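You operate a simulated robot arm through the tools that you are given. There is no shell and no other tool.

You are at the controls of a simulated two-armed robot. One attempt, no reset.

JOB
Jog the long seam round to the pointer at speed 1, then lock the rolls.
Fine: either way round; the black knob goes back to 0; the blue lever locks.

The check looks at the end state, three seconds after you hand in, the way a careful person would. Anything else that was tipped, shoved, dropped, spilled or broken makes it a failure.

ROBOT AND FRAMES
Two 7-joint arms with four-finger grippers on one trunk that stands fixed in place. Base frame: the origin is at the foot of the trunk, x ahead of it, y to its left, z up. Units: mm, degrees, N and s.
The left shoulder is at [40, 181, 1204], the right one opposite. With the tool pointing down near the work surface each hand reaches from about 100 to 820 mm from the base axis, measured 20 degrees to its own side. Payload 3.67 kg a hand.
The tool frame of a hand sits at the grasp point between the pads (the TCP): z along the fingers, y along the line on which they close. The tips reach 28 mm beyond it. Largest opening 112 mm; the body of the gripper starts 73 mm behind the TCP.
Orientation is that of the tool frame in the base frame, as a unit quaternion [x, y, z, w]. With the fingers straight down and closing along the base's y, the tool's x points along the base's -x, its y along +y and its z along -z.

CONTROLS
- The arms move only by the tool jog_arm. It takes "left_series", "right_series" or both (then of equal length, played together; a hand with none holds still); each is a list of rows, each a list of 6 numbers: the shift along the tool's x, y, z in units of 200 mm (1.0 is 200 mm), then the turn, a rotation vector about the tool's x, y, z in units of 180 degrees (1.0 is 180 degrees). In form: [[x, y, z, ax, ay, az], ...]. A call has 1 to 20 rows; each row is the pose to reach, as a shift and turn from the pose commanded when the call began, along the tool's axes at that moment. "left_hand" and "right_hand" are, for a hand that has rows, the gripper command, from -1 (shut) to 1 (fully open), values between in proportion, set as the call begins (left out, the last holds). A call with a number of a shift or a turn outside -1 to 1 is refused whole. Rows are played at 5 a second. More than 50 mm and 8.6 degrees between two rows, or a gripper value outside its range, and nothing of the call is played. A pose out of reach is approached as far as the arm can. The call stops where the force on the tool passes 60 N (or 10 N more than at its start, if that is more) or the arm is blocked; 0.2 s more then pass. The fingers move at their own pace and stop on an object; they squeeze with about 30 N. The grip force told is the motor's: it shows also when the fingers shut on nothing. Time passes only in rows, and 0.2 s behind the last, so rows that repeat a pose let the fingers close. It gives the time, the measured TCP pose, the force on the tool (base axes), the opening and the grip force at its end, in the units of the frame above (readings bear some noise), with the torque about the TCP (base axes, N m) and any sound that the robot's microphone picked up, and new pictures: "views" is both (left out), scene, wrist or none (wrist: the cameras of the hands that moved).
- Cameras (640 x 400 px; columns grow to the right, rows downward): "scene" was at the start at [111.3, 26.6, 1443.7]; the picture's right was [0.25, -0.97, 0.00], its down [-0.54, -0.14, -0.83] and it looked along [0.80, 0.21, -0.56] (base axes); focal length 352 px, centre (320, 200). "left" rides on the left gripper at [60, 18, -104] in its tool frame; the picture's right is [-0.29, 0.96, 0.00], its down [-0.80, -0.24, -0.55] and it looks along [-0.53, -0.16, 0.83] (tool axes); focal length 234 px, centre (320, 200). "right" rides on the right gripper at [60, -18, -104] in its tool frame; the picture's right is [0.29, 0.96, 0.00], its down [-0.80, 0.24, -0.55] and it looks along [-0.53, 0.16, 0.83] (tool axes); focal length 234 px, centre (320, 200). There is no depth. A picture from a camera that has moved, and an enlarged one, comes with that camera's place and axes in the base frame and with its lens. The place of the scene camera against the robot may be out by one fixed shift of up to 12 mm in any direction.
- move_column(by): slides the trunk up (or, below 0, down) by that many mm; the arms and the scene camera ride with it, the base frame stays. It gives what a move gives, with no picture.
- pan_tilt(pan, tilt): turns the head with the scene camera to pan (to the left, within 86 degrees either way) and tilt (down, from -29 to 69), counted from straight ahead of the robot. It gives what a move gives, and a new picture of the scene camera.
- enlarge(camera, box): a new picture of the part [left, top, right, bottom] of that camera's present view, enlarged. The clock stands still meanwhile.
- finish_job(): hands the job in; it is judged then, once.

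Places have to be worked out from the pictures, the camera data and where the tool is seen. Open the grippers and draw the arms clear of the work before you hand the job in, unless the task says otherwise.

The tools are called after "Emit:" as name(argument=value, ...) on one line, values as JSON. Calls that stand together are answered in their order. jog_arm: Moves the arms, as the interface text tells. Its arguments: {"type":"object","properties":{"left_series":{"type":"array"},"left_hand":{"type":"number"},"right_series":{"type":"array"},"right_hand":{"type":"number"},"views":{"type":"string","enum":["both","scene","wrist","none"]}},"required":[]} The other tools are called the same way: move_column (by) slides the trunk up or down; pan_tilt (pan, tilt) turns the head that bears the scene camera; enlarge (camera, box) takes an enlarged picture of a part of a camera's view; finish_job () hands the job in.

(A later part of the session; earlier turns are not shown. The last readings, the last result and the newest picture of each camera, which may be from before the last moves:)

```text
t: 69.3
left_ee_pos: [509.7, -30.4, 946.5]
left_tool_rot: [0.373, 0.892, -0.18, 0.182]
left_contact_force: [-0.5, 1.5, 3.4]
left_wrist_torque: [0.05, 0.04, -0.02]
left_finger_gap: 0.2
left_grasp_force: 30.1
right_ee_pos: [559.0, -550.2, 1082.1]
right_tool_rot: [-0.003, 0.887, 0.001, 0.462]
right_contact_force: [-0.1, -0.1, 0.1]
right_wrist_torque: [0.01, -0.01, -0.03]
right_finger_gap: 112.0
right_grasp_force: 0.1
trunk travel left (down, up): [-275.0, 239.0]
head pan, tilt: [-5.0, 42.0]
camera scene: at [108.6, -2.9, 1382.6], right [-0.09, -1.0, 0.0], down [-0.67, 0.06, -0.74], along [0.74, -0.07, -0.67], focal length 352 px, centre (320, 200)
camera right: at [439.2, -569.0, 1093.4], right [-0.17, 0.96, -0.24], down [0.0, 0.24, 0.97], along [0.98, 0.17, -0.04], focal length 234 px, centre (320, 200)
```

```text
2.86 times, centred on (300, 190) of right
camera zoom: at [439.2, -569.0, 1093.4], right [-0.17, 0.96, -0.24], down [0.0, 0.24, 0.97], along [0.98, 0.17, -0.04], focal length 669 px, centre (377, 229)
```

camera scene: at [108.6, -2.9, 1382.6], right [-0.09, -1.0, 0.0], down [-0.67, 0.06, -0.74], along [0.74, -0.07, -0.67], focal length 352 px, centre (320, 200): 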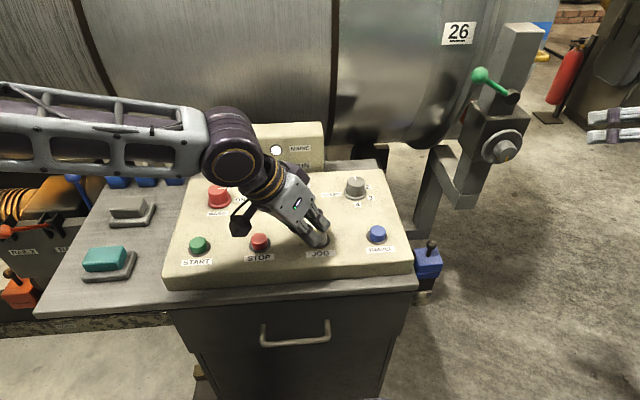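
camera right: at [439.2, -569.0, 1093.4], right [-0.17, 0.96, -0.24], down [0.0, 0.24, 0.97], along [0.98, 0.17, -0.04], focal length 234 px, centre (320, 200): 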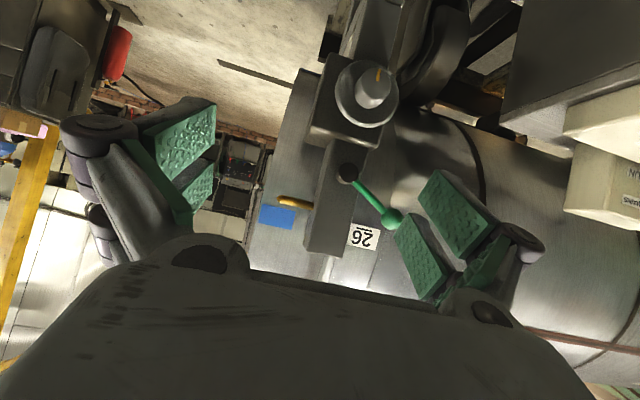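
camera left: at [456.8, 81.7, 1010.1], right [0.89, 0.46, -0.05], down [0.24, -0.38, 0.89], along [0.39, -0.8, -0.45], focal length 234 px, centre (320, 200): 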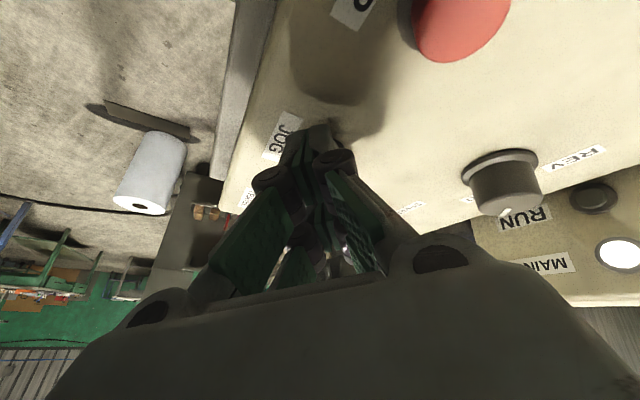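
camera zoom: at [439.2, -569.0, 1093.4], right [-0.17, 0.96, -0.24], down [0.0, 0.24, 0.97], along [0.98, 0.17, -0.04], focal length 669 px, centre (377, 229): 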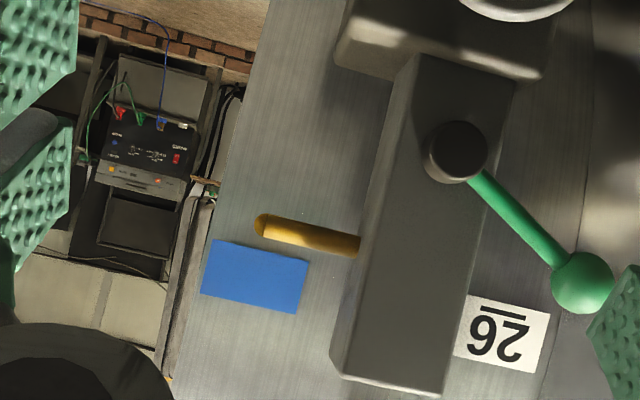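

The tape moved about 20 px in 1.2 s, so the drum turns at roughly 4.3°/s at speed 1. The seam should still be about 23° above the pointer, so I'll hold another 3 s and look again.

Emit:
jog_arm(right_series=[[0, 0, 0, 0, 0, 0], [0, 0, 0, 0, 0, 0], [0, 0, 0, 0, 0, 0], [0, 0, 0, 0, 0, 0], [0, 0, 0, 0, 0, 0], [0, 0, 0, 0, 0, 0], [0, 0, 0, 0, 0, 0], [0, 0, 0, 0, 0, 0], [0, 0, 0, 0, 0, 0], [0, 0, 0, 0, 0, 0], [0, 0, 0, 0, 0, 0], [0, 0, 0, 0, 0, 0], [0, 0, 0, 0, 0, 0]], views="both")

Emit:
enlarge(camera="right", box=[220, 140, 380, 280])

```text
t: 72.1
left_ee_pos: [509.2, -30.3, 945.9]
left_tool_rot: [0.373, 0.892, -0.181, 0.182]
left_contact_force: [-1.0, 0.7, 1.5]
left_wrist_torque: [0.01, 0.05, 0.0]
left_finger_gap: 0.0
left_grasp_force: 29.8
right_ee_pos: [558.7, -549.1, 1082.1]
right_tool_rot: [-0.004, 0.887, 0.002, 0.462]
right_contact_force: [-0.8, 0.2, -0.3]
right_wrist_torque: [-0.01, 0.01, 0.0]
right_finger_gap: 111.8
right_grasp_force: 0.0
trunk travel left (down, up): [-275.0, 239.0]
head pan, tilt: [-5.0, 42.0]
camera scene: at [108.6, -3.0, 1382.6], right [-0.09, -1.0, 0.0], down [-0.67, 0.06, -0.74], along [0.74, -0.06, -0.67], focal length 352 px, centre (320, 200)
camera right: at [439.2, -569.0, 1093.4], right [-0.17, 0.96, -0.24], down [0.0, 0.24, 0.97], along [0.98, 0.17, -0.04], focal length 234 px, centre (320, 200)
```

scene: 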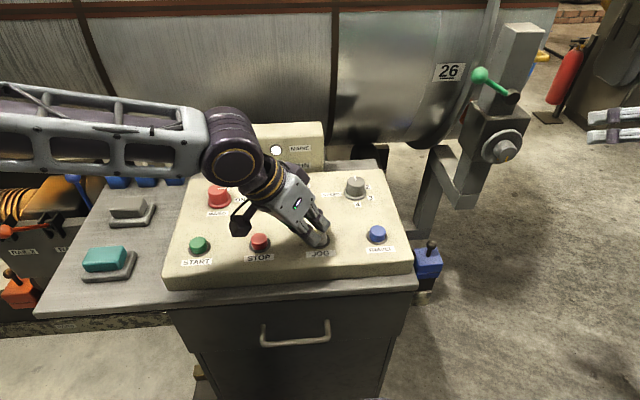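
right: 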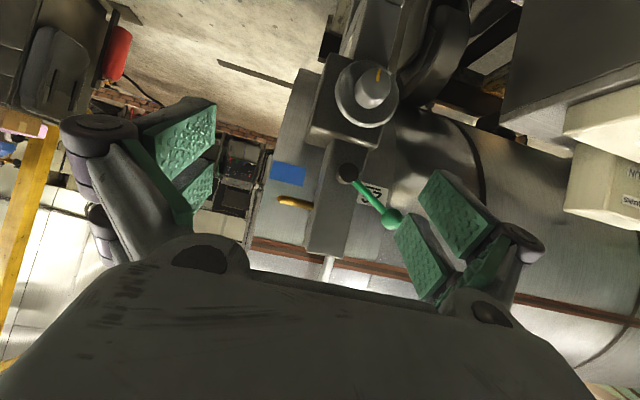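

```text
2.86 times, centred on (300, 210) of right
camera zoom: at [439.2, -569.0, 1093.4], right [-0.17, 0.96, -0.24], down [0.0, 0.24, 0.97], along [0.98, 0.17, -0.04], focal length 669 px, centre (377, 171)
```

zoom: 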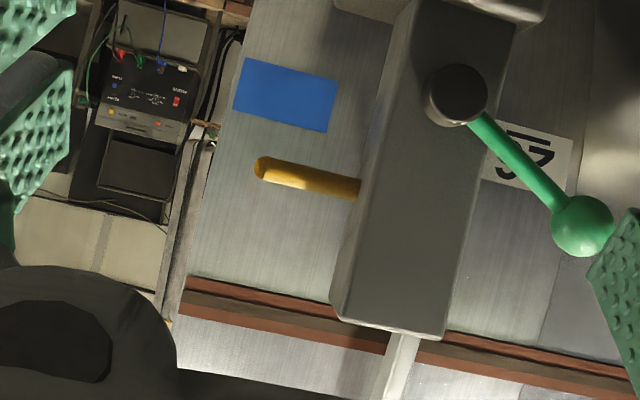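

The seam is visible now, about 50 px (near 98 mm, or 12.4°) above the pointer, and the rate measures 4.15°/s. I'll hold about 2.2 s more and then lift the left hand 15 mm to let go, leaving roughly 3° for a last touch.

Emit:
jog_arm(left_series=[[0, 0, 0, 0, 0, 0], [0, 0, 0, 0, 0, 0], [0, 0, 0, 0, 0, 0], [0, 0, 0, 0, 0, 0], [0, 0, 0, 0, 0, 0], [0, 0, 0, 0, 0, 0], [0, 0, 0, 0, 0, 0], [0, 0, 0, 0, 0, 0], [0, 0, 0, 0, 0, 0], [0, 0, 0, 0, 0, 0], [0, 0, 0, 0, 0, 0], [-0.0344, -0.0141, -0.0651, 0, 0, 0], [-0.0344, -0.0141, -0.0651, 0, 0, 0], [-0.0344, -0.0141, -0.0651, 0, 0, 0]], views="none")

Emit:
jog_arm(right_series=[[0, 0, 0, 0, 0, 0]], views="both")

Emit:
enlarge(camera="right", box=[220, 140, 380, 280])

```text
t: 75.1
left_ee_pos: [507.5, -31.4, 962.5]
left_tool_rot: [0.373, 0.892, -0.181, 0.182]
left_contact_force: [0.5, 1.0, 0.3]
left_wrist_torque: [0.0, 0.0, 0.02]
left_finger_gap: 0.1
left_grasp_force: 29.7
right_ee_pos: [558.5, -549.5, 1082.7]
right_tool_rot: [-0.005, 0.887, 0.003, 0.462]
right_contact_force: [0.8, -0.2, 0.6]
right_wrist_torque: [-0.04, -0.02, 0.0]
right_finger_gap: 111.8
right_grasp_force: 0.1
trunk travel left (down, up): [-275.0, 239.0]
head pan, tilt: [-5.0, 42.0]
```

```text
t: 75.5
left_ee_pos: [509.0, -30.4, 961.6]
left_tool_rot: [0.373, 0.892, -0.18, 0.182]
left_contact_force: [-0.3, 0.1, 0.7]
left_wrist_torque: [0.0, 0.01, -0.02]
left_finger_gap: 0.0
left_grasp_force: 30.4
right_ee_pos: [558.3, -550.4, 1081.8]
right_tool_rot: [-0.003, 0.887, 0.001, 0.461]
right_contact_force: [-0.1, 0.1, -0.1]
right_wrist_torque: [0.0, 0.03, -0.02]
right_finger_gap: 111.8
right_grasp_force: 0.1
trunk travel left (down, up): [-275.0, 239.0]
head pan, tilt: [-5.0, 42.0]
camera scene: at [109.0, -3.1, 1382.6], right [-0.09, -1.0, 0.0], down [-0.67, 0.06, -0.74], along [0.74, -0.06, -0.67], focal length 352 px, centre (320, 200)
camera right: at [439.6, -569.2, 1093.1], right [-0.17, 0.96, -0.24], down [0.0, 0.24, 0.97], along [0.98, 0.17, -0.04], focal length 234 px, centre (320, 200)
```

scene: 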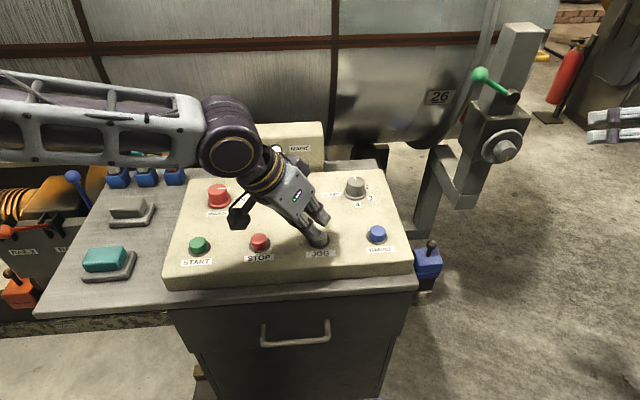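
right: 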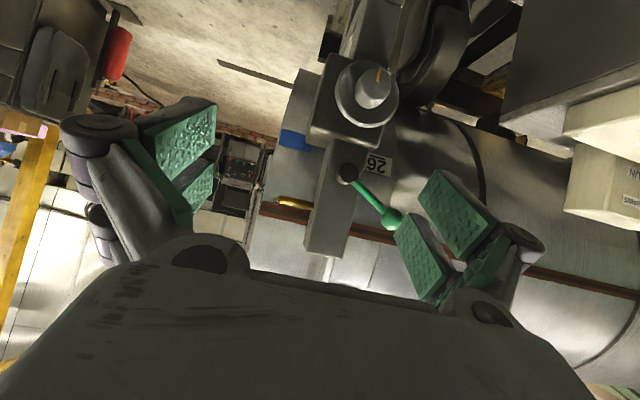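

```text
2.86 times, centred on (300, 210) of right
camera zoom: at [439.6, -569.2, 1093.1], right [-0.17, 0.96, -0.24], down [0.0, 0.24, 0.97], along [0.98, 0.17, -0.04], focal length 669 px, centre (377, 171)
```

zoom: 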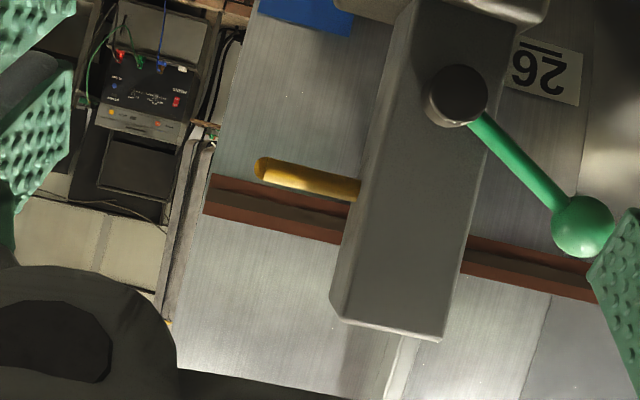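

The drum has stopped with the seam just above the pointer, about 3° to go. I'll zoom tightly to measure the gap.

Emit:
enlarge(camera="right", box=[255, 185, 319, 225])

Emit:
jog_arm(right_series=[[0, 0, 0, 0, 0, 0]], views="none")

Emit:
enlarge(camera="right", box=[255, 185, 319, 225])

```text
10.00 times, centred on (287, 205) of right
camera zoom: at [439.6, -569.2, 1093.1], right [-0.17, 0.96, -0.24], down [0.0, 0.24, 0.97], along [0.98, 0.17, -0.04], focal length 2342 px, centre (650, 150)
```

zoom: 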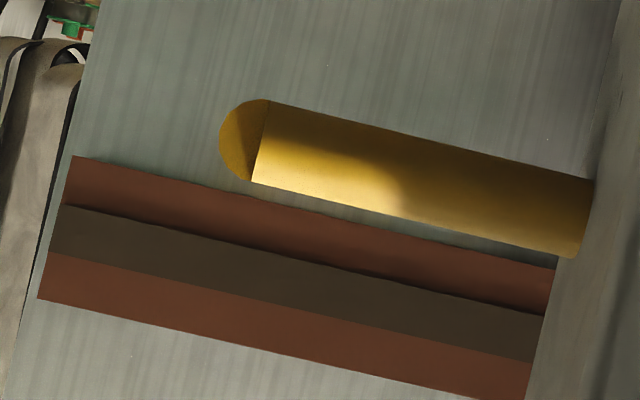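

```text
t: 75.9
left_ee_pos: [508.1, -31.5, 962.0]
left_tool_rot: [0.372, 0.892, -0.181, 0.183]
left_contact_force: [-0.5, 0.7, -0.3]
left_wrist_torque: [-0.03, 0.0, 0.0]
left_finger_gap: 0.0
left_grasp_force: 29.7
right_ee_pos: [558.5, -550.0, 1082.0]
right_tool_rot: [-0.004, 0.887, 0.002, 0.462]
right_contact_force: [0.4, -0.2, 0.4]
right_wrist_torque: [-0.01, 0.01, 0.0]
right_finger_gap: 112.1
right_grasp_force: 0.0
trunk travel left (down, up): [-275.0, 239.0]
head pan, tilt: [-5.0, 42.0]
```

```text
10.00 times, centred on (287, 205) of right
camera zoom: at [439.5, -569.2, 1093.2], right [-0.17, 0.96, -0.24], down [0.0, 0.24, 0.97], along [0.98, 0.17, -0.04], focal length 2342 px, centre (650, 150)
```

zoom: 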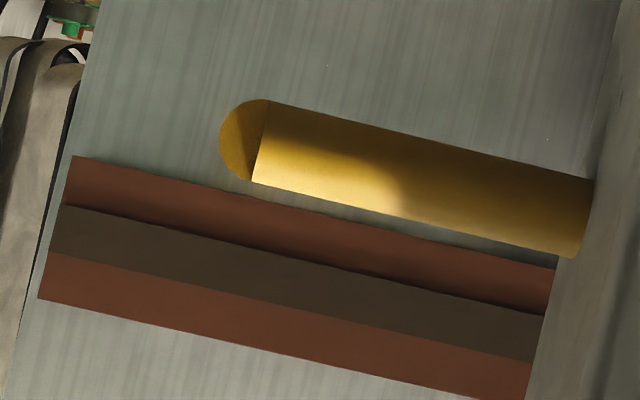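

The drum is at rest; the seam's middle band is 129 zoomed px above the tip centre, which is about 25 mm or 3.2°, some 0.77 s of jogging. I'll press for about three rows (0.65 s) and lift, leaving a small remainder to trim.

Emit:
jog_arm(left_series=[[0.0344, 0.0141, 0.0651, 0, 0, 0], [0.0344, 0.0141, 0.0651, 0, 0, 0], [0.0344, 0.0141, 0.0651, 0, 0, 0], [0.0344, 0.0141, 0.0651, 0, 0, 0], [0, 0, 0, 0, 0, 0], [0, 0, 0, 0, 0, 0], [0, 0, 0, 0, 0, 0]], views="none")

Emit:
enlarge(camera="right", box=[255, 185, 319, 225])

```text
t: 77.5
left_ee_pos: [507.4, -31.3, 962.0]
left_tool_rot: [0.373, 0.892, -0.18, 0.182]
left_contact_force: [-0.4, 0.4, 0.1]
left_wrist_torque: [0.01, 0.01, 0.01]
left_finger_gap: 0.1
left_grasp_force: 30.1
right_ee_pos: [558.3, -548.8, 1082.0]
right_tool_rot: [-0.004, 0.887, 0.002, 0.462]
right_contact_force: [0.4, -0.1, -0.1]
right_wrist_torque: [0.06, 0.04, 0.01]
right_finger_gap: 112.2
right_grasp_force: 0.0
trunk travel left (down, up): [-275.0, 239.0]
head pan, tilt: [-5.0, 42.0]
heard: click
```

```text
10.00 times, centred on (287, 205) of right
camera zoom: at [439.4, -569.3, 1093.2], right [-0.17, 0.96, -0.24], down [0.0, 0.24, 0.97], along [0.98, 0.17, -0.04], focal length 2342 px, centre (650, 150)
```

zoom: 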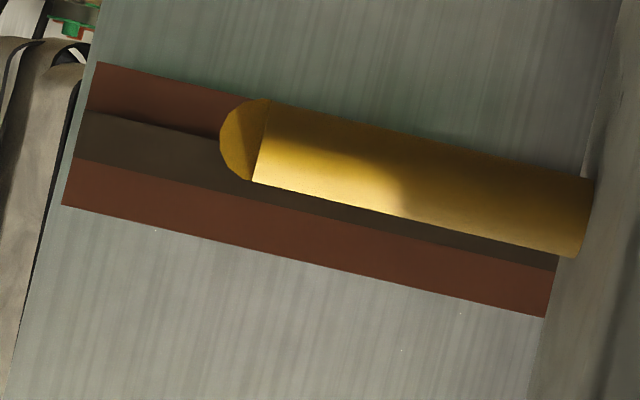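

The seam is now about 32 zoomed px (6 mm, 0.8°) above the pointer's centre; three hold rows moved it 97 px. One hold row should move it about 31 px, so I'll do that.

Emit:
jog_arm(left_series=[[0.0344, 0.0141, 0.0651, 0, 0, 0], [0.0344, 0.0141, 0.0651, 0, 0, 0], [0, 0, 0, 0, 0, 0], [0, 0, 0, 0, 0, 0], [0, 0, 0, 0, 0, 0]], views="none")

Emit:
enlarge(camera="right", box=[255, 185, 319, 225])

```text
t: 78.7
left_ee_pos: [507.4, -30.0, 960.9]
left_tool_rot: [0.372, 0.892, -0.18, 0.183]
left_contact_force: [-0.9, -0.2, -0.6]
left_wrist_torque: [0.0, -0.01, -0.04]
left_finger_gap: 0.0
left_grasp_force: 29.9
right_ee_pos: [559.5, -549.0, 1081.9]
right_tool_rot: [-0.004, 0.887, 0.001, 0.462]
right_contact_force: [0.7, 0.9, -1.4]
right_wrist_torque: [-0.04, 0.03, 0.04]
right_finger_gap: 112.1
right_grasp_force: 0.0
trunk travel left (down, up): [-275.0, 239.0]
head pan, tilt: [-5.0, 42.0]
```

```text
10.00 times, centred on (287, 205) of right
camera zoom: at [439.4, -569.3, 1093.2], right [-0.17, 0.96, -0.24], down [0.0, 0.24, 0.97], along [0.98, 0.17, -0.04], focal length 2342 px, centre (650, 150)
```

zoom: 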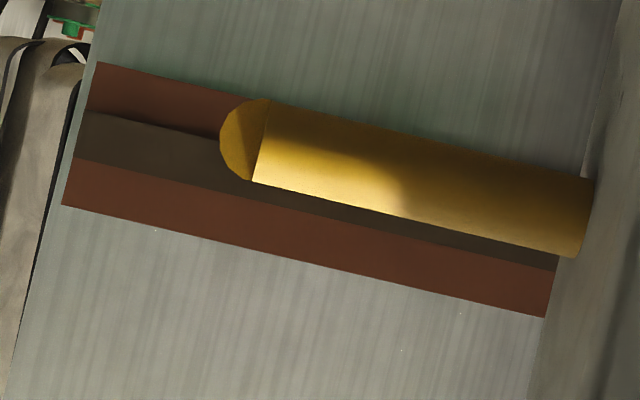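

No click this time: the short dip did not get deep enough, and the seam has not moved. I'll first settle 5 mm closer to the button (10 mm down), listening for a click, and then do the short press from there.

Emit:
jog_arm(left_series=[[0.0115, 0.0047, 0.0217, 0, 0, 0], [0.0229, 0.0094, 0.0434, 0, 0, 0], [0.0229, 0.0094, 0.0434, 0, 0, 0]], views="none")

Emit:
enlarge(camera="right", box=[255, 185, 319, 225])

```text
t: 79.5
left_ee_pos: [507.3, -29.0, 952.6]
left_tool_rot: [0.372, 0.892, -0.18, 0.183]
left_contact_force: [0.3, 0.8, -0.2]
left_wrist_torque: [0.01, 0.0, 0.02]
left_finger_gap: 0.3
left_grasp_force: 29.9
right_ee_pos: [558.0, -549.8, 1081.4]
right_tool_rot: [-0.005, 0.887, 0.003, 0.462]
right_contact_force: [-0.9, 0.3, -0.3]
right_wrist_torque: [-0.01, 0.03, 0.02]
right_finger_gap: 112.0
right_grasp_force: 0.0
trunk travel left (down, up): [-275.0, 239.0]
head pan, tilt: [-5.0, 42.0]
```

```text
10.00 times, centred on (287, 205) of right
camera zoom: at [439.4, -569.2, 1093.2], right [-0.17, 0.96, -0.24], down [0.0, 0.24, 0.97], along [0.98, 0.17, -0.04], focal length 2342 px, centre (650, 150)
```

zoom: 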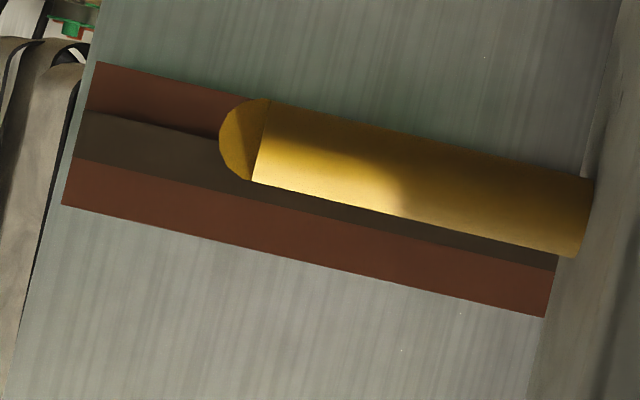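

At z 952.6 there is still no contact and no click. I'll now dip 6.5 mm for two rows and come straight back up.

Emit:
jog_arm(left_series=[[0.0149, 0.0061, 0.0282, 0, 0, 0], [0.0149, 0.0061, 0.0282, 0, 0, 0], [0, 0, 0, 0, 0, 0], [0, 0, 0, 0, 0, 0]], views="none")

Emit:
enlarge(camera="right", box=[255, 185, 319, 225])

```text
t: 80.5
left_ee_pos: [507.8, -30.2, 951.7]
left_tool_rot: [0.372, 0.892, -0.18, 0.183]
left_contact_force: [0.2, 0.3, -0.7]
left_wrist_torque: [0.02, -0.01, 0.02]
left_finger_gap: 0.0
left_grasp_force: 30.5
right_ee_pos: [557.8, -549.5, 1082.6]
right_tool_rot: [-0.003, 0.887, 0.001, 0.462]
right_contact_force: [-0.4, 0.3, 1.0]
right_wrist_torque: [-0.01, -0.01, -0.01]
right_finger_gap: 112.0
right_grasp_force: 0.1
trunk travel left (down, up): [-275.0, 239.0]
head pan, tilt: [-5.0, 42.0]
heard: click
```

```text
10.00 times, centred on (287, 205) of right
camera zoom: at [439.5, -569.2, 1093.2], right [-0.17, 0.96, -0.24], down [0.0, 0.24, 0.97], along [0.98, 0.17, -0.04], focal length 2342 px, centre (650, 150)
```

zoom: 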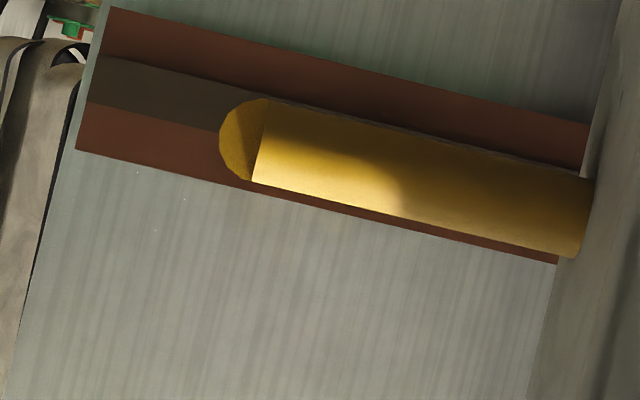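

The click came and the seam moved 55 px, so it is now about 26 zoomed px (5 mm, 0.65°) past the pointer's centre. I'd like it closer, so I'll trim it back with a short REV jog; first I take a reference of the seam in the scene camera.

Emit:
pan_tilt(pan=-5, tilt=30)

Emit:
enlarge(camera="scene", box=[60, 100, 124, 140])

Emit:
enlarge(camera="scene", box=[300, 80, 364, 120])

```text
t: 81.2
left_ee_pos: [507.1, -29.1, 951.9]
left_tool_rot: [0.372, 0.892, -0.18, 0.184]
left_contact_force: [-0.3, 0.7, -0.2]
left_wrist_torque: [0.0, 0.01, 0.0]
left_finger_gap: 0.0
left_grasp_force: 29.9
right_ee_pos: [558.6, -548.2, 1081.5]
right_tool_rot: [-0.003, 0.886, 0.001, 0.463]
right_contact_force: [-0.2, 0.5, 0.7]
right_wrist_torque: [-0.01, -0.02, 0.01]
right_finger_gap: 112.1
right_grasp_force: 0.1
trunk travel left (down, up): [-275.0, 239.0]
head pan, tilt: [-5.0, 30.0]
camera scene: at [115.7, -3.8, 1400.8], right [-0.09, -1.0, 0.0], down [-0.5, 0.04, -0.87], along [0.86, -0.08, -0.5], focal length 352 px, centre (320, 200)
```

scene: 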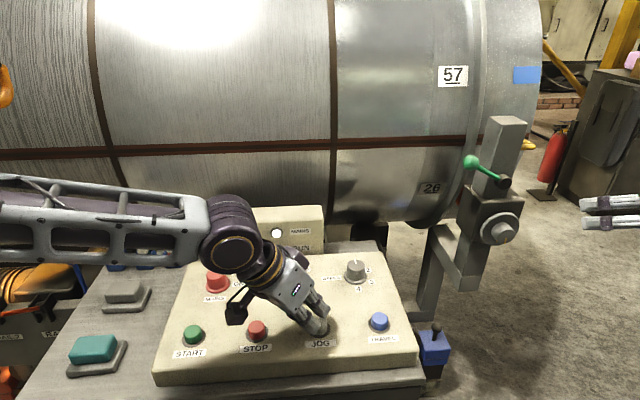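

```text
10.00 times, centred on (92, 120) of scene
camera zoom: at [115.7, -3.8, 1400.8], right [-0.09, -1.0, 0.0], down [-0.5, 0.04, -0.87], along [0.86, -0.08, -0.5], focal length 3520 px, centre (2600, 1000)
```

zoom: 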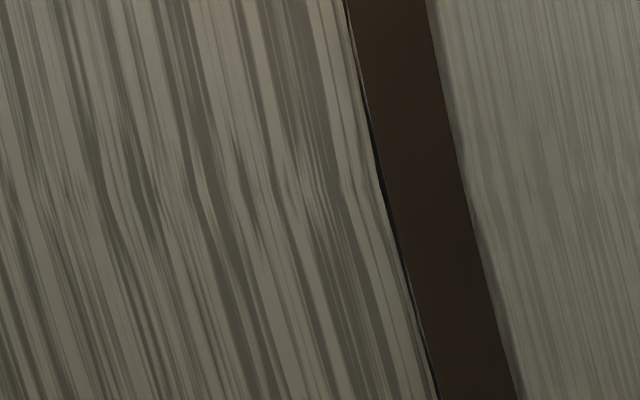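

```text
10.00 times, centred on (332, 100) of scene
camera zoom: at [115.7, -3.8, 1400.8], right [-0.09, -1.0, 0.0], down [-0.5, 0.04, -0.87], along [0.86, -0.08, -0.5], focal length 3520 px, centre (200, 1200)
```

zoom: 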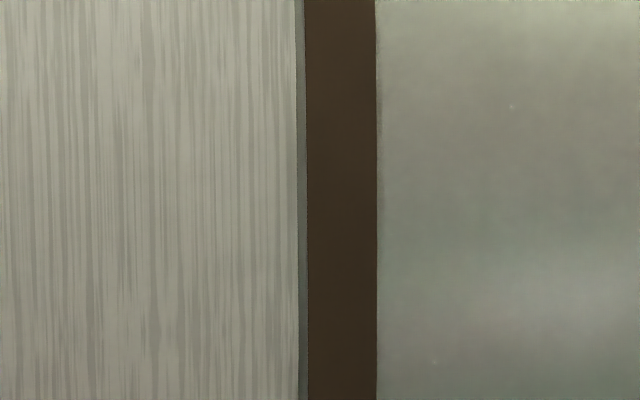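

The seam crosses this view near row 145; I'll zoom there for the reference.

Emit:
enlarge(camera="scene", box=[300, 120, 364, 160])

Emit:
enlarge(camera="scene", box=[410, 110, 474, 150])

```text
10.00 times, centred on (332, 140) of scene
camera zoom: at [115.7, -3.8, 1400.8], right [-0.09, -1.0, 0.0], down [-0.5, 0.04, -0.87], along [0.86, -0.08, -0.5], focal length 3520 px, centre (200, 800)
```

zoom: 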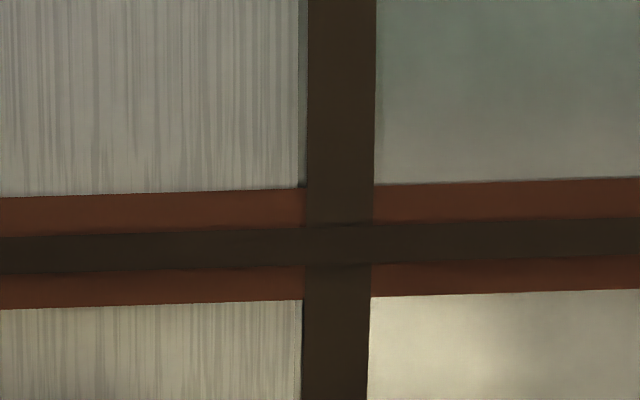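

```text
10.00 times, centred on (442, 130) of scene
camera zoom: at [115.7, -3.8, 1400.8], right [-0.09, -1.0, 0.0], down [-0.5, 0.04, -0.87], along [0.86, -0.08, -0.5], focal length 3520 px, centre (-900, 900)
```

zoom: 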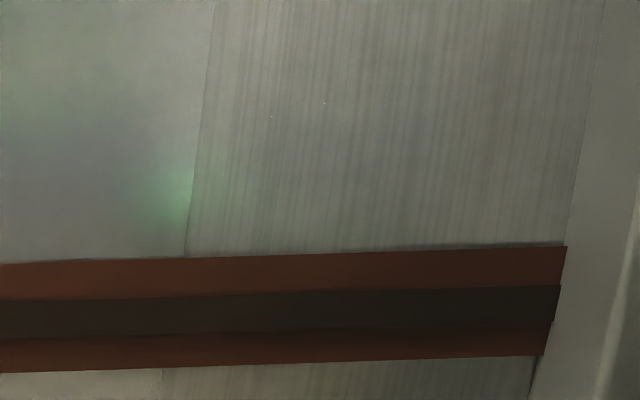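

Reference: the seam's upper edge is at row 181 (column 500) and the lower edge at 294 in this zoom; it must rise about 20 px. I'll draw the left hand back from over JOG and bring the right hand back towards the black knob in stages.

Emit:
jog_arm(left_series=[[0.095, -0.02, -0.123, 0, 0, 0], [0.19, -0.04, -0.245, 0, 0, 0], [0.285, -0.059, -0.368, 0, 0, 0]], views="none")

Emit:
jog_arm(right_series=[[-0.014, 0.139, 0.003, 0, 0.0437, 0], [-0.028, 0.279, 0.006, 0, 0.0873, 0], [-0.043, 0.418, 0.009, 0, 0.131, 0], [-0.057, 0.557, 0.012, 0, 0.1746, 0], [-0.071, 0.696, 0.015, 0, 0.2183, 0], [-0.086, 0.836, 0.018, 0, 0.2619, 0], [-0.1, 0.975, 0.02, 0, 0.3056, 0]], right_hand=0.3, views="none")

Emit:
jog_arm(right_series=[[0, 0.19, 0, 0, 0, 0], [0, 0.38, 0, 0, 0, 0], [0, 0.57, 0, 0, 0, 0], [0, 0.76, 0, 0, 0, 0], [0, 0.95, 0, 0, 0, 0]], views="both")

```text
t: 82.0
left_ee_pos: [448.8, 31.2, 989.2]
left_tool_rot: [0.373, 0.892, -0.18, 0.183]
left_contact_force: [0.5, -0.2, -0.3]
left_wrist_torque: [0.01, 0.0, 0.01]
left_finger_gap: 0.2
left_grasp_force: 30.0
right_ee_pos: [557.5, -548.5, 1083.6]
right_tool_rot: [-0.004, 0.887, 0.002, 0.462]
right_contact_force: [-0.6, 0.2, 0.2]
right_wrist_torque: [0.0, 0.01, -0.01]
right_finger_gap: 112.0
right_grasp_force: 0.1
trunk travel left (down, up): [-275.0, 239.0]
head pan, tilt: [-5.0, 30.0]
```

```text
t: 83.6
left_ee_pos: [450.7, 29.8, 988.6]
left_tool_rot: [0.373, 0.892, -0.18, 0.182]
left_contact_force: [0.6, -0.9, -0.8]
left_wrist_torque: [0.04, 0.04, -0.01]
left_finger_gap: 0.0
left_grasp_force: 30.5
right_ee_pos: [574.0, -356.3, 1089.6]
right_tool_rot: [-0.004, 1.0, 0.002, -0.003]
right_contact_force: [1.2, -0.5, 10.0]
right_wrist_torque: [0.1, -0.03, 0.0]
right_finger_gap: 72.4
right_grasp_force: 0.0
trunk travel left (down, up): [-275.0, 239.0]
head pan, tilt: [-5.0, 30.0]
```

```text
t: 84.8
left_ee_pos: [450.7, 31.0, 989.4]
left_tool_rot: [0.373, 0.891, -0.181, 0.183]
left_contact_force: [-0.6, 0.3, -0.1]
left_wrist_torque: [-0.02, 0.02, -0.02]
left_finger_gap: 0.1
left_grasp_force: 29.6
right_ee_pos: [570.2, -164.3, 1096.8]
right_tool_rot: [-0.005, 1.0, -0.001, 0.001]
right_contact_force: [0.0, 0.8, 0.6]
right_wrist_torque: [-0.03, 0.03, 0.02]
right_finger_gap: 72.7
right_grasp_force: 0.1
trunk travel left (down, up): [-275.0, 239.0]
head pan, tilt: [-5.0, 30.0]
camera scene: at [115.7, -2.2, 1400.9], right [-0.09, -1.0, 0.0], down [-0.5, 0.04, -0.87], along [0.86, -0.08, -0.5], focal length 352 px, centre (320, 200)
camera right: at [511.3, -182.7, 1201.4], right [-0.3, 0.96, 0.0], down [0.79, 0.25, 0.55], along [0.53, 0.16, -0.83], focal length 234 px, centre (320, 200)
```

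scene: 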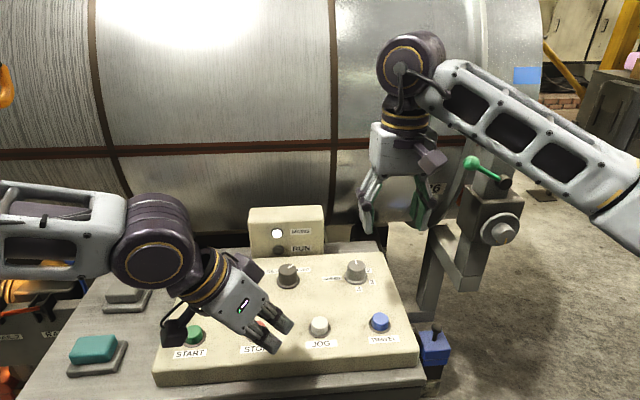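
right: 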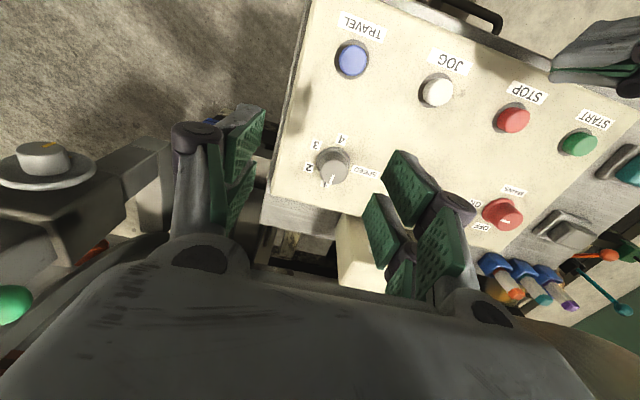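

The way is clear and the seam is unmoved. I'll take the right hand over the black knob at (634, 9, 1005) while yawing it 50° clockwise, so it can turn the knob a long way counterclockwise.

Emit:
jog_arm(right_series=[[-0.053, 0.144, 0.03, 0, 0, 0.0463], [-0.107, 0.289, 0.08, 0, 0, 0.0926], [-0.16, 0.433, 0.16, 0, 0, 0.1389], [-0.213, 0.577, 0.26, 0, 0, 0.1852], [-0.267, 0.722, 0.36, 0, 0, 0.2315], [-0.32, 0.866, 0.46, 0, 0, 0.2778]], views="both")

Emit:
enlarge(camera="right", box=[220, 60, 440, 220])

```text
t: 86.2
left_ee_pos: [450.4, 30.9, 989.1]
left_tool_rot: [0.373, 0.892, -0.181, 0.181]
left_contact_force: [0.1, -0.3, -0.6]
left_wrist_torque: [-0.01, 0.03, 0.0]
left_finger_gap: 0.0
left_grasp_force: 29.8
right_ee_pos: [635.3, 11.0, 1007.3]
right_tool_rot: [0.421, 0.907, 0.0, 0.002]
right_contact_force: [0.3, 0.5, -0.5]
right_wrist_torque: [0.0, -0.01, -0.03]
right_finger_gap: 72.9
right_grasp_force: 0.0
trunk travel left (down, up): [-275.0, 239.0]
head pan, tilt: [-5.0, 30.0]
camera scene: at [116.5, -2.3, 1400.8], right [-0.09, -1.0, 0.0], down [-0.5, 0.04, -0.87], along [0.86, -0.08, -0.5], focal length 352 px, centre (320, 200)
camera right: at [583.8, 43.7, 1110.6], right [0.54, 0.84, 0.0], down [0.7, -0.45, 0.55], along [0.47, -0.3, -0.83], focal length 234 px, centre (320, 200)
```

scene: 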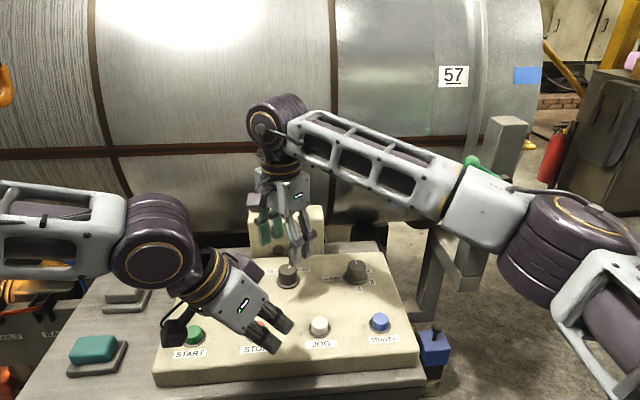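
right: 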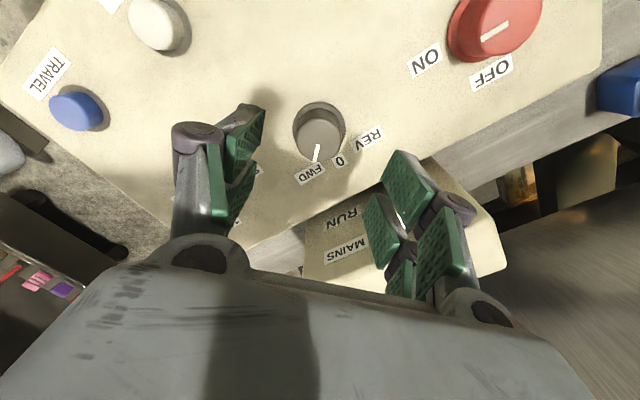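

```text
2.50 times, centred on (330, 140) of right
camera zoom: at [583.8, 43.7, 1110.6], right [0.54, 0.84, 0.0], down [0.7, -0.45, 0.55], along [0.47, -0.3, -0.83], focal length 585 px, centre (295, 350)
```

zoom: 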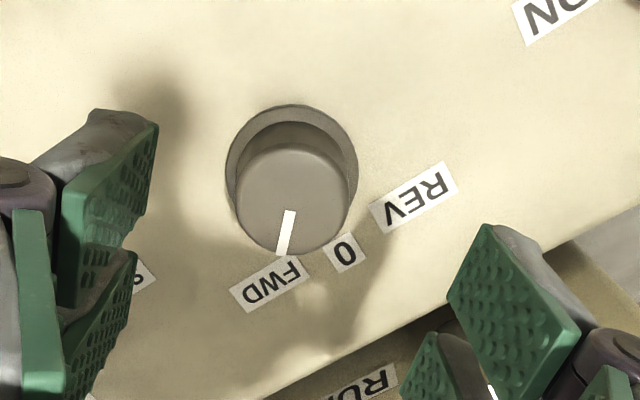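

The yaw of -50° was reached and the knob sits under the tool at (633, 10.5), still on FWD. I'll descend and close on it.

Emit:
jog_arm(right_series=[[0.003, 0, 0.1, 0, 0, 0], [0.005, 0, 0.2, 0, 0, 0], [0.005, 0, 0.29, 0, 0, 0], [0.005, 0, 0.32, 0, 0, 0], [0.005, 0, 0.32, 0, 0, 0]], views="wrist")

Emit:
jog_arm(right_series=[[0, 0, 0, 0, 0, 0], [0, 0, 0, 0, 0, 0], [0, 0, 0, 0, 0, 0]], right_hand=-1, views="none")

```text
t: 87.4
left_ee_pos: [450.5, 30.3, 990.0]
left_tool_rot: [0.372, 0.892, -0.18, 0.182]
left_contact_force: [-0.4, 0.2, -0.5]
left_wrist_torque: [-0.03, 0.05, -0.02]
left_finger_gap: 0.1
left_grasp_force: 30.3
right_ee_pos: [633.3, 9.0, 939.5]
right_tool_rot: [0.418, 0.908, 0.001, 0.0]
right_contact_force: [0.1, -0.2, -0.5]
right_wrist_torque: [-0.04, -0.01, -0.01]
right_finger_gap: 72.9
right_grasp_force: 0.0
trunk travel left (down, up): [-275.0, 239.0]
head pan, tilt: [-5.0, 30.0]
camera right: at [580.9, 42.2, 1044.4], right [0.54, 0.84, 0.0], down [0.7, -0.45, 0.55], along [0.47, -0.3, -0.83], focal length 234 px, centre (320, 200)
```

right: 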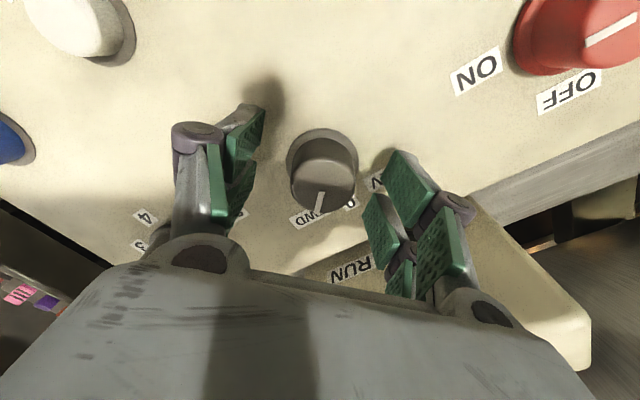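

```text
t: 88.2
left_ee_pos: [450.4, 30.5, 989.4]
left_tool_rot: [0.373, 0.892, -0.181, 0.182]
left_contact_force: [1.0, -0.3, 0.7]
left_wrist_torque: [0.01, 0.03, -0.01]
left_finger_gap: 0.0
left_grasp_force: 29.7
right_ee_pos: [634.9, 9.4, 940.2]
right_tool_rot: [0.418, 0.908, 0.001, 0.0]
right_contact_force: [8.8, 6.1, 2.3]
right_wrist_torque: [0.39, -0.29, 0.1]
right_finger_gap: 35.1
right_grasp_force: 44.5
trunk travel left (down, up): [-275.0, 239.0]
head pan, tilt: [-5.0, 30.0]
```

The grip is good with small side forces. I'll turn counterclockwise 90° in 11 steps to REV.

Emit:
jog_arm(right_series=[[0, 0, 0, 0, 0, -0.0455], [0, 0, 0, 0, 0, -0.0909], [0, 0, 0, 0, 0, -0.1364], [0, 0, 0, 0, 0, -0.1818], [0, 0, 0, 0, 0, -0.2273], [0, 0, 0, 0, 0, -0.2727], [0, 0, 0, 0, 0, -0.3182], [0, 0, 0, 0, 0, -0.3636], [0, 0, 0, 0, 0, -0.4091], [0, 0, 0, 0, 0, -0.4545], [0, 0, 0, 0, 0, -0.5], [0, 0, 0, 0, 0, -0.5]], views="wrist")

Emit:
enlarge(camera="right", box=[220, 80, 440, 240])

```text
t: 90.8
left_ee_pos: [451.4, 30.3, 989.3]
left_tool_rot: [0.373, 0.891, -0.181, 0.183]
left_contact_force: [-0.3, -0.2, -0.6]
left_wrist_torque: [-0.04, 0.0, -0.01]
left_finger_gap: 0.0
left_grasp_force: 30.3
right_ee_pos: [635.7, 9.9, 939.5]
right_tool_rot: [-0.347, 0.938, 0.0, 0.001]
right_contact_force: [23.4, -1.1, 21.7]
right_wrist_torque: [0.6, -1.25, 0.04]
right_finger_gap: 35.2
right_grasp_force: 44.8
trunk travel left (down, up): [-275.0, 239.0]
head pan, tilt: [-5.0, 30.0]
camera right: at [600.8, -43.9, 1044.2], right [-0.84, 0.54, 0.0], down [0.45, 0.7, 0.56], along [0.3, 0.47, -0.83], focal length 234 px, centre (320, 200)
```

right: 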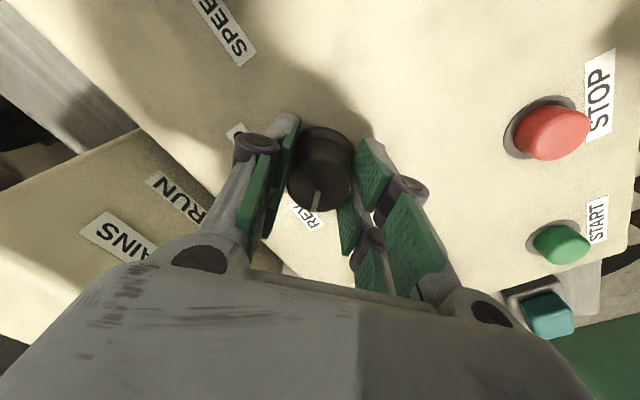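

```text
2.50 times, centred on (330, 160) of right
camera zoom: at [600.8, -43.9, 1044.2], right [-0.84, 0.54, 0.0], down [0.45, 0.7, 0.56], along [0.3, 0.47, -0.83], focal length 585 px, centre (295, 300)
```

zoom: 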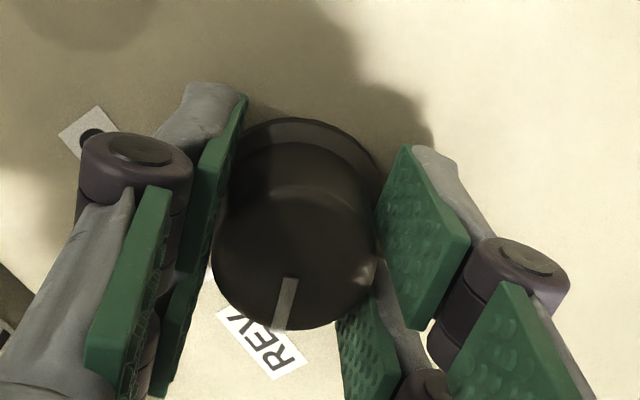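

The knob turned the full 90° and its line points to REV. I'll release, rise, and move the right hand off to the right so that the left hand can press JOG.

Emit:
jog_arm(right_series=[[0, 0, 0, 0, 0, 0], [0, 0, 0, 0, 0, 0], [0, 0, -0.15, 0, 0, 0], [0, 0, -0.35, 0, 0, 0], [0.12, -0.09, -0.45, 0, 0, 0.0376], [0.24, -0.175, -0.53, 0, 0, 0.0752], [0.36, -0.26, -0.6, 0, 0, 0.1128], [0.48, -0.345, -0.66, 0, 0, 0.1504], [0.6, -0.43, -0.71, 0, 0, 0.188], [0.705, -0.515, -0.75, 0, 0, 0.2256]], right_hand=0.3, views="both")

Emit:
enlarge(camera="right", box=[300, 100, 460, 220])

Emit:
enlarge(camera="scene", box=[300, 120, 364, 160])

```text
t: 93.0
left_ee_pos: [450.4, 30.0, 989.6]
left_tool_rot: [0.373, 0.892, -0.18, 0.182]
left_contact_force: [-0.1, 0.7, 0.5]
left_wrist_torque: [0.03, 0.03, -0.02]
left_finger_gap: 0.0
left_grasp_force: 30.2
right_ee_pos: [592.5, -162.3, 1089.7]
right_tool_rot: [0.001, 1.0, 0.0, -0.001]
right_contact_force: [-0.3, -0.7, 0.4]
right_wrist_torque: [0.01, 0.01, 0.03]
right_finger_gap: 72.8
right_grasp_force: 0.1
trunk travel left (down, up): [-275.0, 239.0]
head pan, tilt: [-5.0, 30.0]
camera scene: at [115.5, -4.8, 1400.9], right [-0.09, -1.0, 0.0], down [-0.5, 0.04, -0.87], along [0.86, -0.08, -0.5], focal length 352 px, centre (320, 200)
camera right: at [533.1, -181.4, 1194.1], right [-0.28, 0.96, 0.0], down [0.8, 0.24, 0.55], along [0.53, 0.16, -0.83], focal length 234 px, centre (320, 200)
```

scene: 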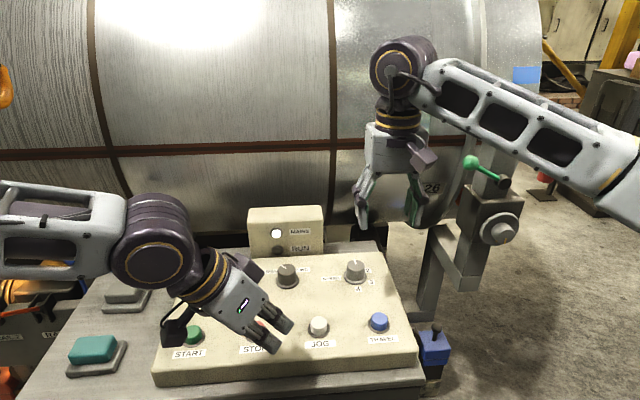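
right: 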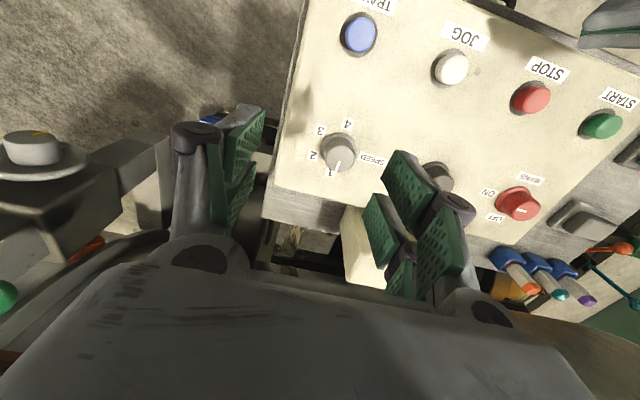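

```text
3.33 times, centred on (380, 160) of right
camera zoom: at [533.1, -181.4, 1194.1], right [-0.28, 0.96, 0.0], down [0.8, 0.24, 0.55], along [0.53, 0.16, -0.83], focal length 781 px, centre (120, 333)
```

zoom: 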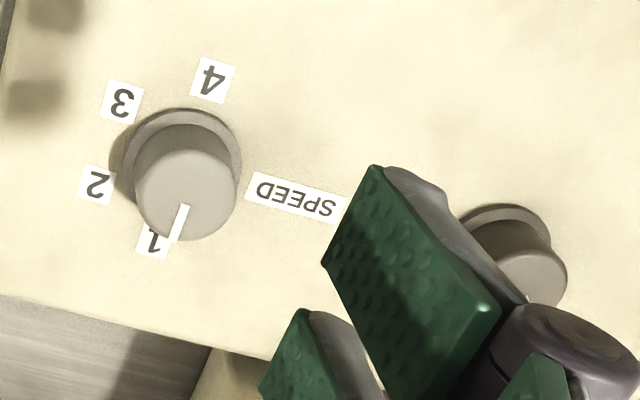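

```text
10.00 times, centred on (332, 140) of scene
camera zoom: at [115.5, -4.8, 1400.9], right [-0.09, -1.0, 0.0], down [-0.5, 0.04, -0.87], along [0.86, -0.08, -0.5], focal length 3520 px, centre (200, 800)
```

zoom: 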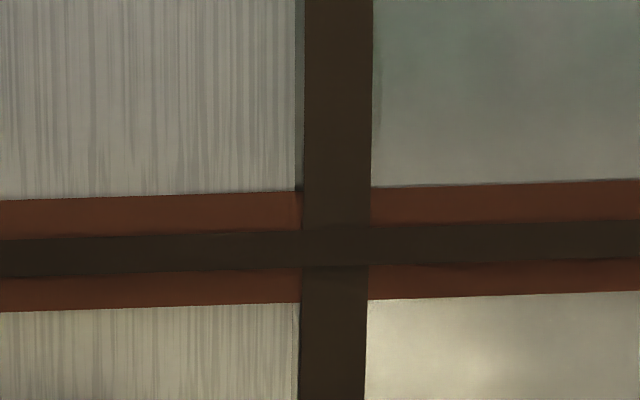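

The seam is unchanged (upper edge about row 184 at column 500). I'll bring the left hand back to its waiting spot 6 mm above the pressed position on JOG.

Emit:
jog_arm(left_series=[[-0.095, 0.02, 0.123, 0, 0, 0], [-0.19, 0.04, 0.245, 0, 0, 0], [-0.285, 0.059, 0.368, 0, 0, 0], [-0.285, 0.059, 0.368, 0, 0, 0]], views="scene")

Emit:
enlarge(camera="scene", box=[300, 120, 364, 160])

Emit:
enlarge(camera="scene", box=[240, 240, 400, 360])

```text
t: 94.0
left_ee_pos: [510.3, -29.6, 948.7]
left_tool_rot: [0.372, 0.892, -0.179, 0.184]
left_contact_force: [0.0, 1.2, 1.5]
left_wrist_torque: [0.02, -0.03, 0.01]
left_finger_gap: 0.1
left_grasp_force: 36.0
right_ee_pos: [592.4, -162.2, 1091.2]
right_tool_rot: [0.001, 1.0, 0.0, 0.001]
right_contact_force: [0.1, -0.4, 0.1]
right_wrist_torque: [0.0, -0.03, 0.02]
right_finger_gap: 72.9
right_grasp_force: 0.0
trunk travel left (down, up): [-275.0, 239.0]
head pan, tilt: [-5.0, 30.0]
heard: click
camera scene: at [114.7, -3.9, 1401.0], right [-0.09, -1.0, 0.0], down [-0.5, 0.04, -0.87], along [0.86, -0.08, -0.5], focal length 352 px, centre (320, 200)
```

scene: 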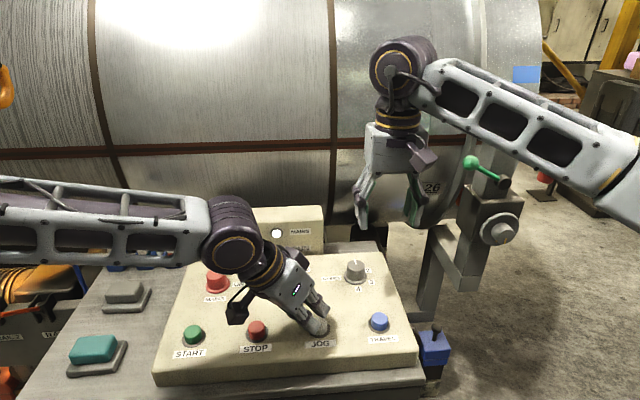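

```text
10.00 times, centred on (332, 140) of scene
camera zoom: at [114.7, -3.9, 1401.0], right [-0.09, -1.0, 0.0], down [-0.5, 0.04, -0.87], along [0.86, -0.08, -0.5], focal length 3520 px, centre (200, 800)
```

zoom: 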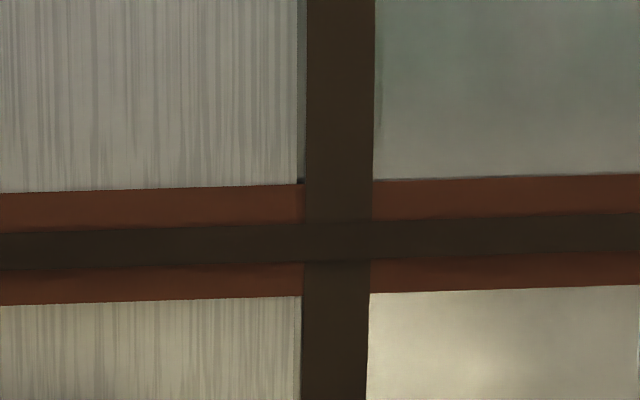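

```text
3.33 times, centred on (320, 300) of scene
camera zoom: at [114.7, -3.9, 1401.0], right [-0.09, -1.0, 0.0], down [-0.5, 0.04, -0.87], along [0.86, -0.08, -0.5], focal length 1174 px, centre (320, -133)
```

zoom: 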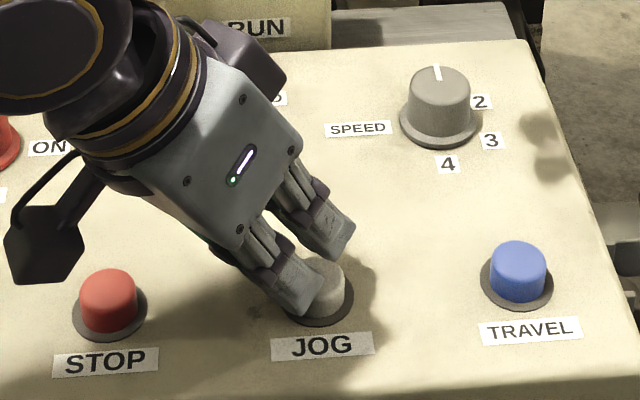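

JOG has already clicked and is being held (the seam has begun to rise by about 6 px). I'll lift at once; the release should leave about the right amount.

Emit:
jog_arm(left_series=[[-0.0344, -0.0141, -0.0651, 0, 0, 0], [-0.0459, -0.0188, -0.0868, 0, 0, 0], [-0.0459, -0.0188, -0.0868, 0, 0, 0]], views="scene")

Emit:
enlarge(camera="scene", box=[300, 120, 364, 160])

```text
t: 94.8
left_ee_pos: [511.1, -30.7, 970.7]
left_tool_rot: [0.373, 0.892, -0.181, 0.182]
left_contact_force: [-0.1, -0.1, 0.7]
left_wrist_torque: [-0.02, 0.0, 0.0]
left_finger_gap: 0.0
left_grasp_force: 36.0
right_ee_pos: [592.4, -161.4, 1089.0]
right_tool_rot: [0.001, 1.0, 0.0, 0.0]
right_contact_force: [0.5, -0.8, 0.2]
right_wrist_torque: [-0.04, -0.02, 0.0]
right_finger_gap: 72.9
right_grasp_force: 0.0
trunk travel left (down, up): [-275.0, 239.0]
head pan, tilt: [-5.0, 30.0]
camera scene: at [116.1, -3.6, 1400.8], right [-0.09, -1.0, 0.0], down [-0.5, 0.04, -0.87], along [0.86, -0.08, -0.5], focal length 352 px, centre (320, 200)
```

scene: 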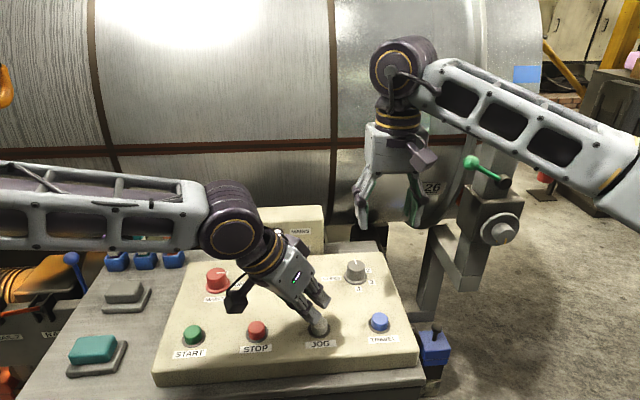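

```text
10.00 times, centred on (332, 140) of scene
camera zoom: at [116.1, -3.6, 1400.8], right [-0.09, -1.0, 0.0], down [-0.5, 0.04, -0.87], along [0.86, -0.08, -0.5], focal length 3520 px, centre (200, 800)
```

zoom: 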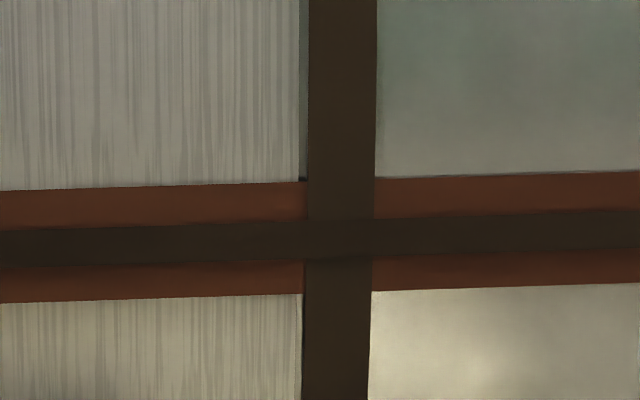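

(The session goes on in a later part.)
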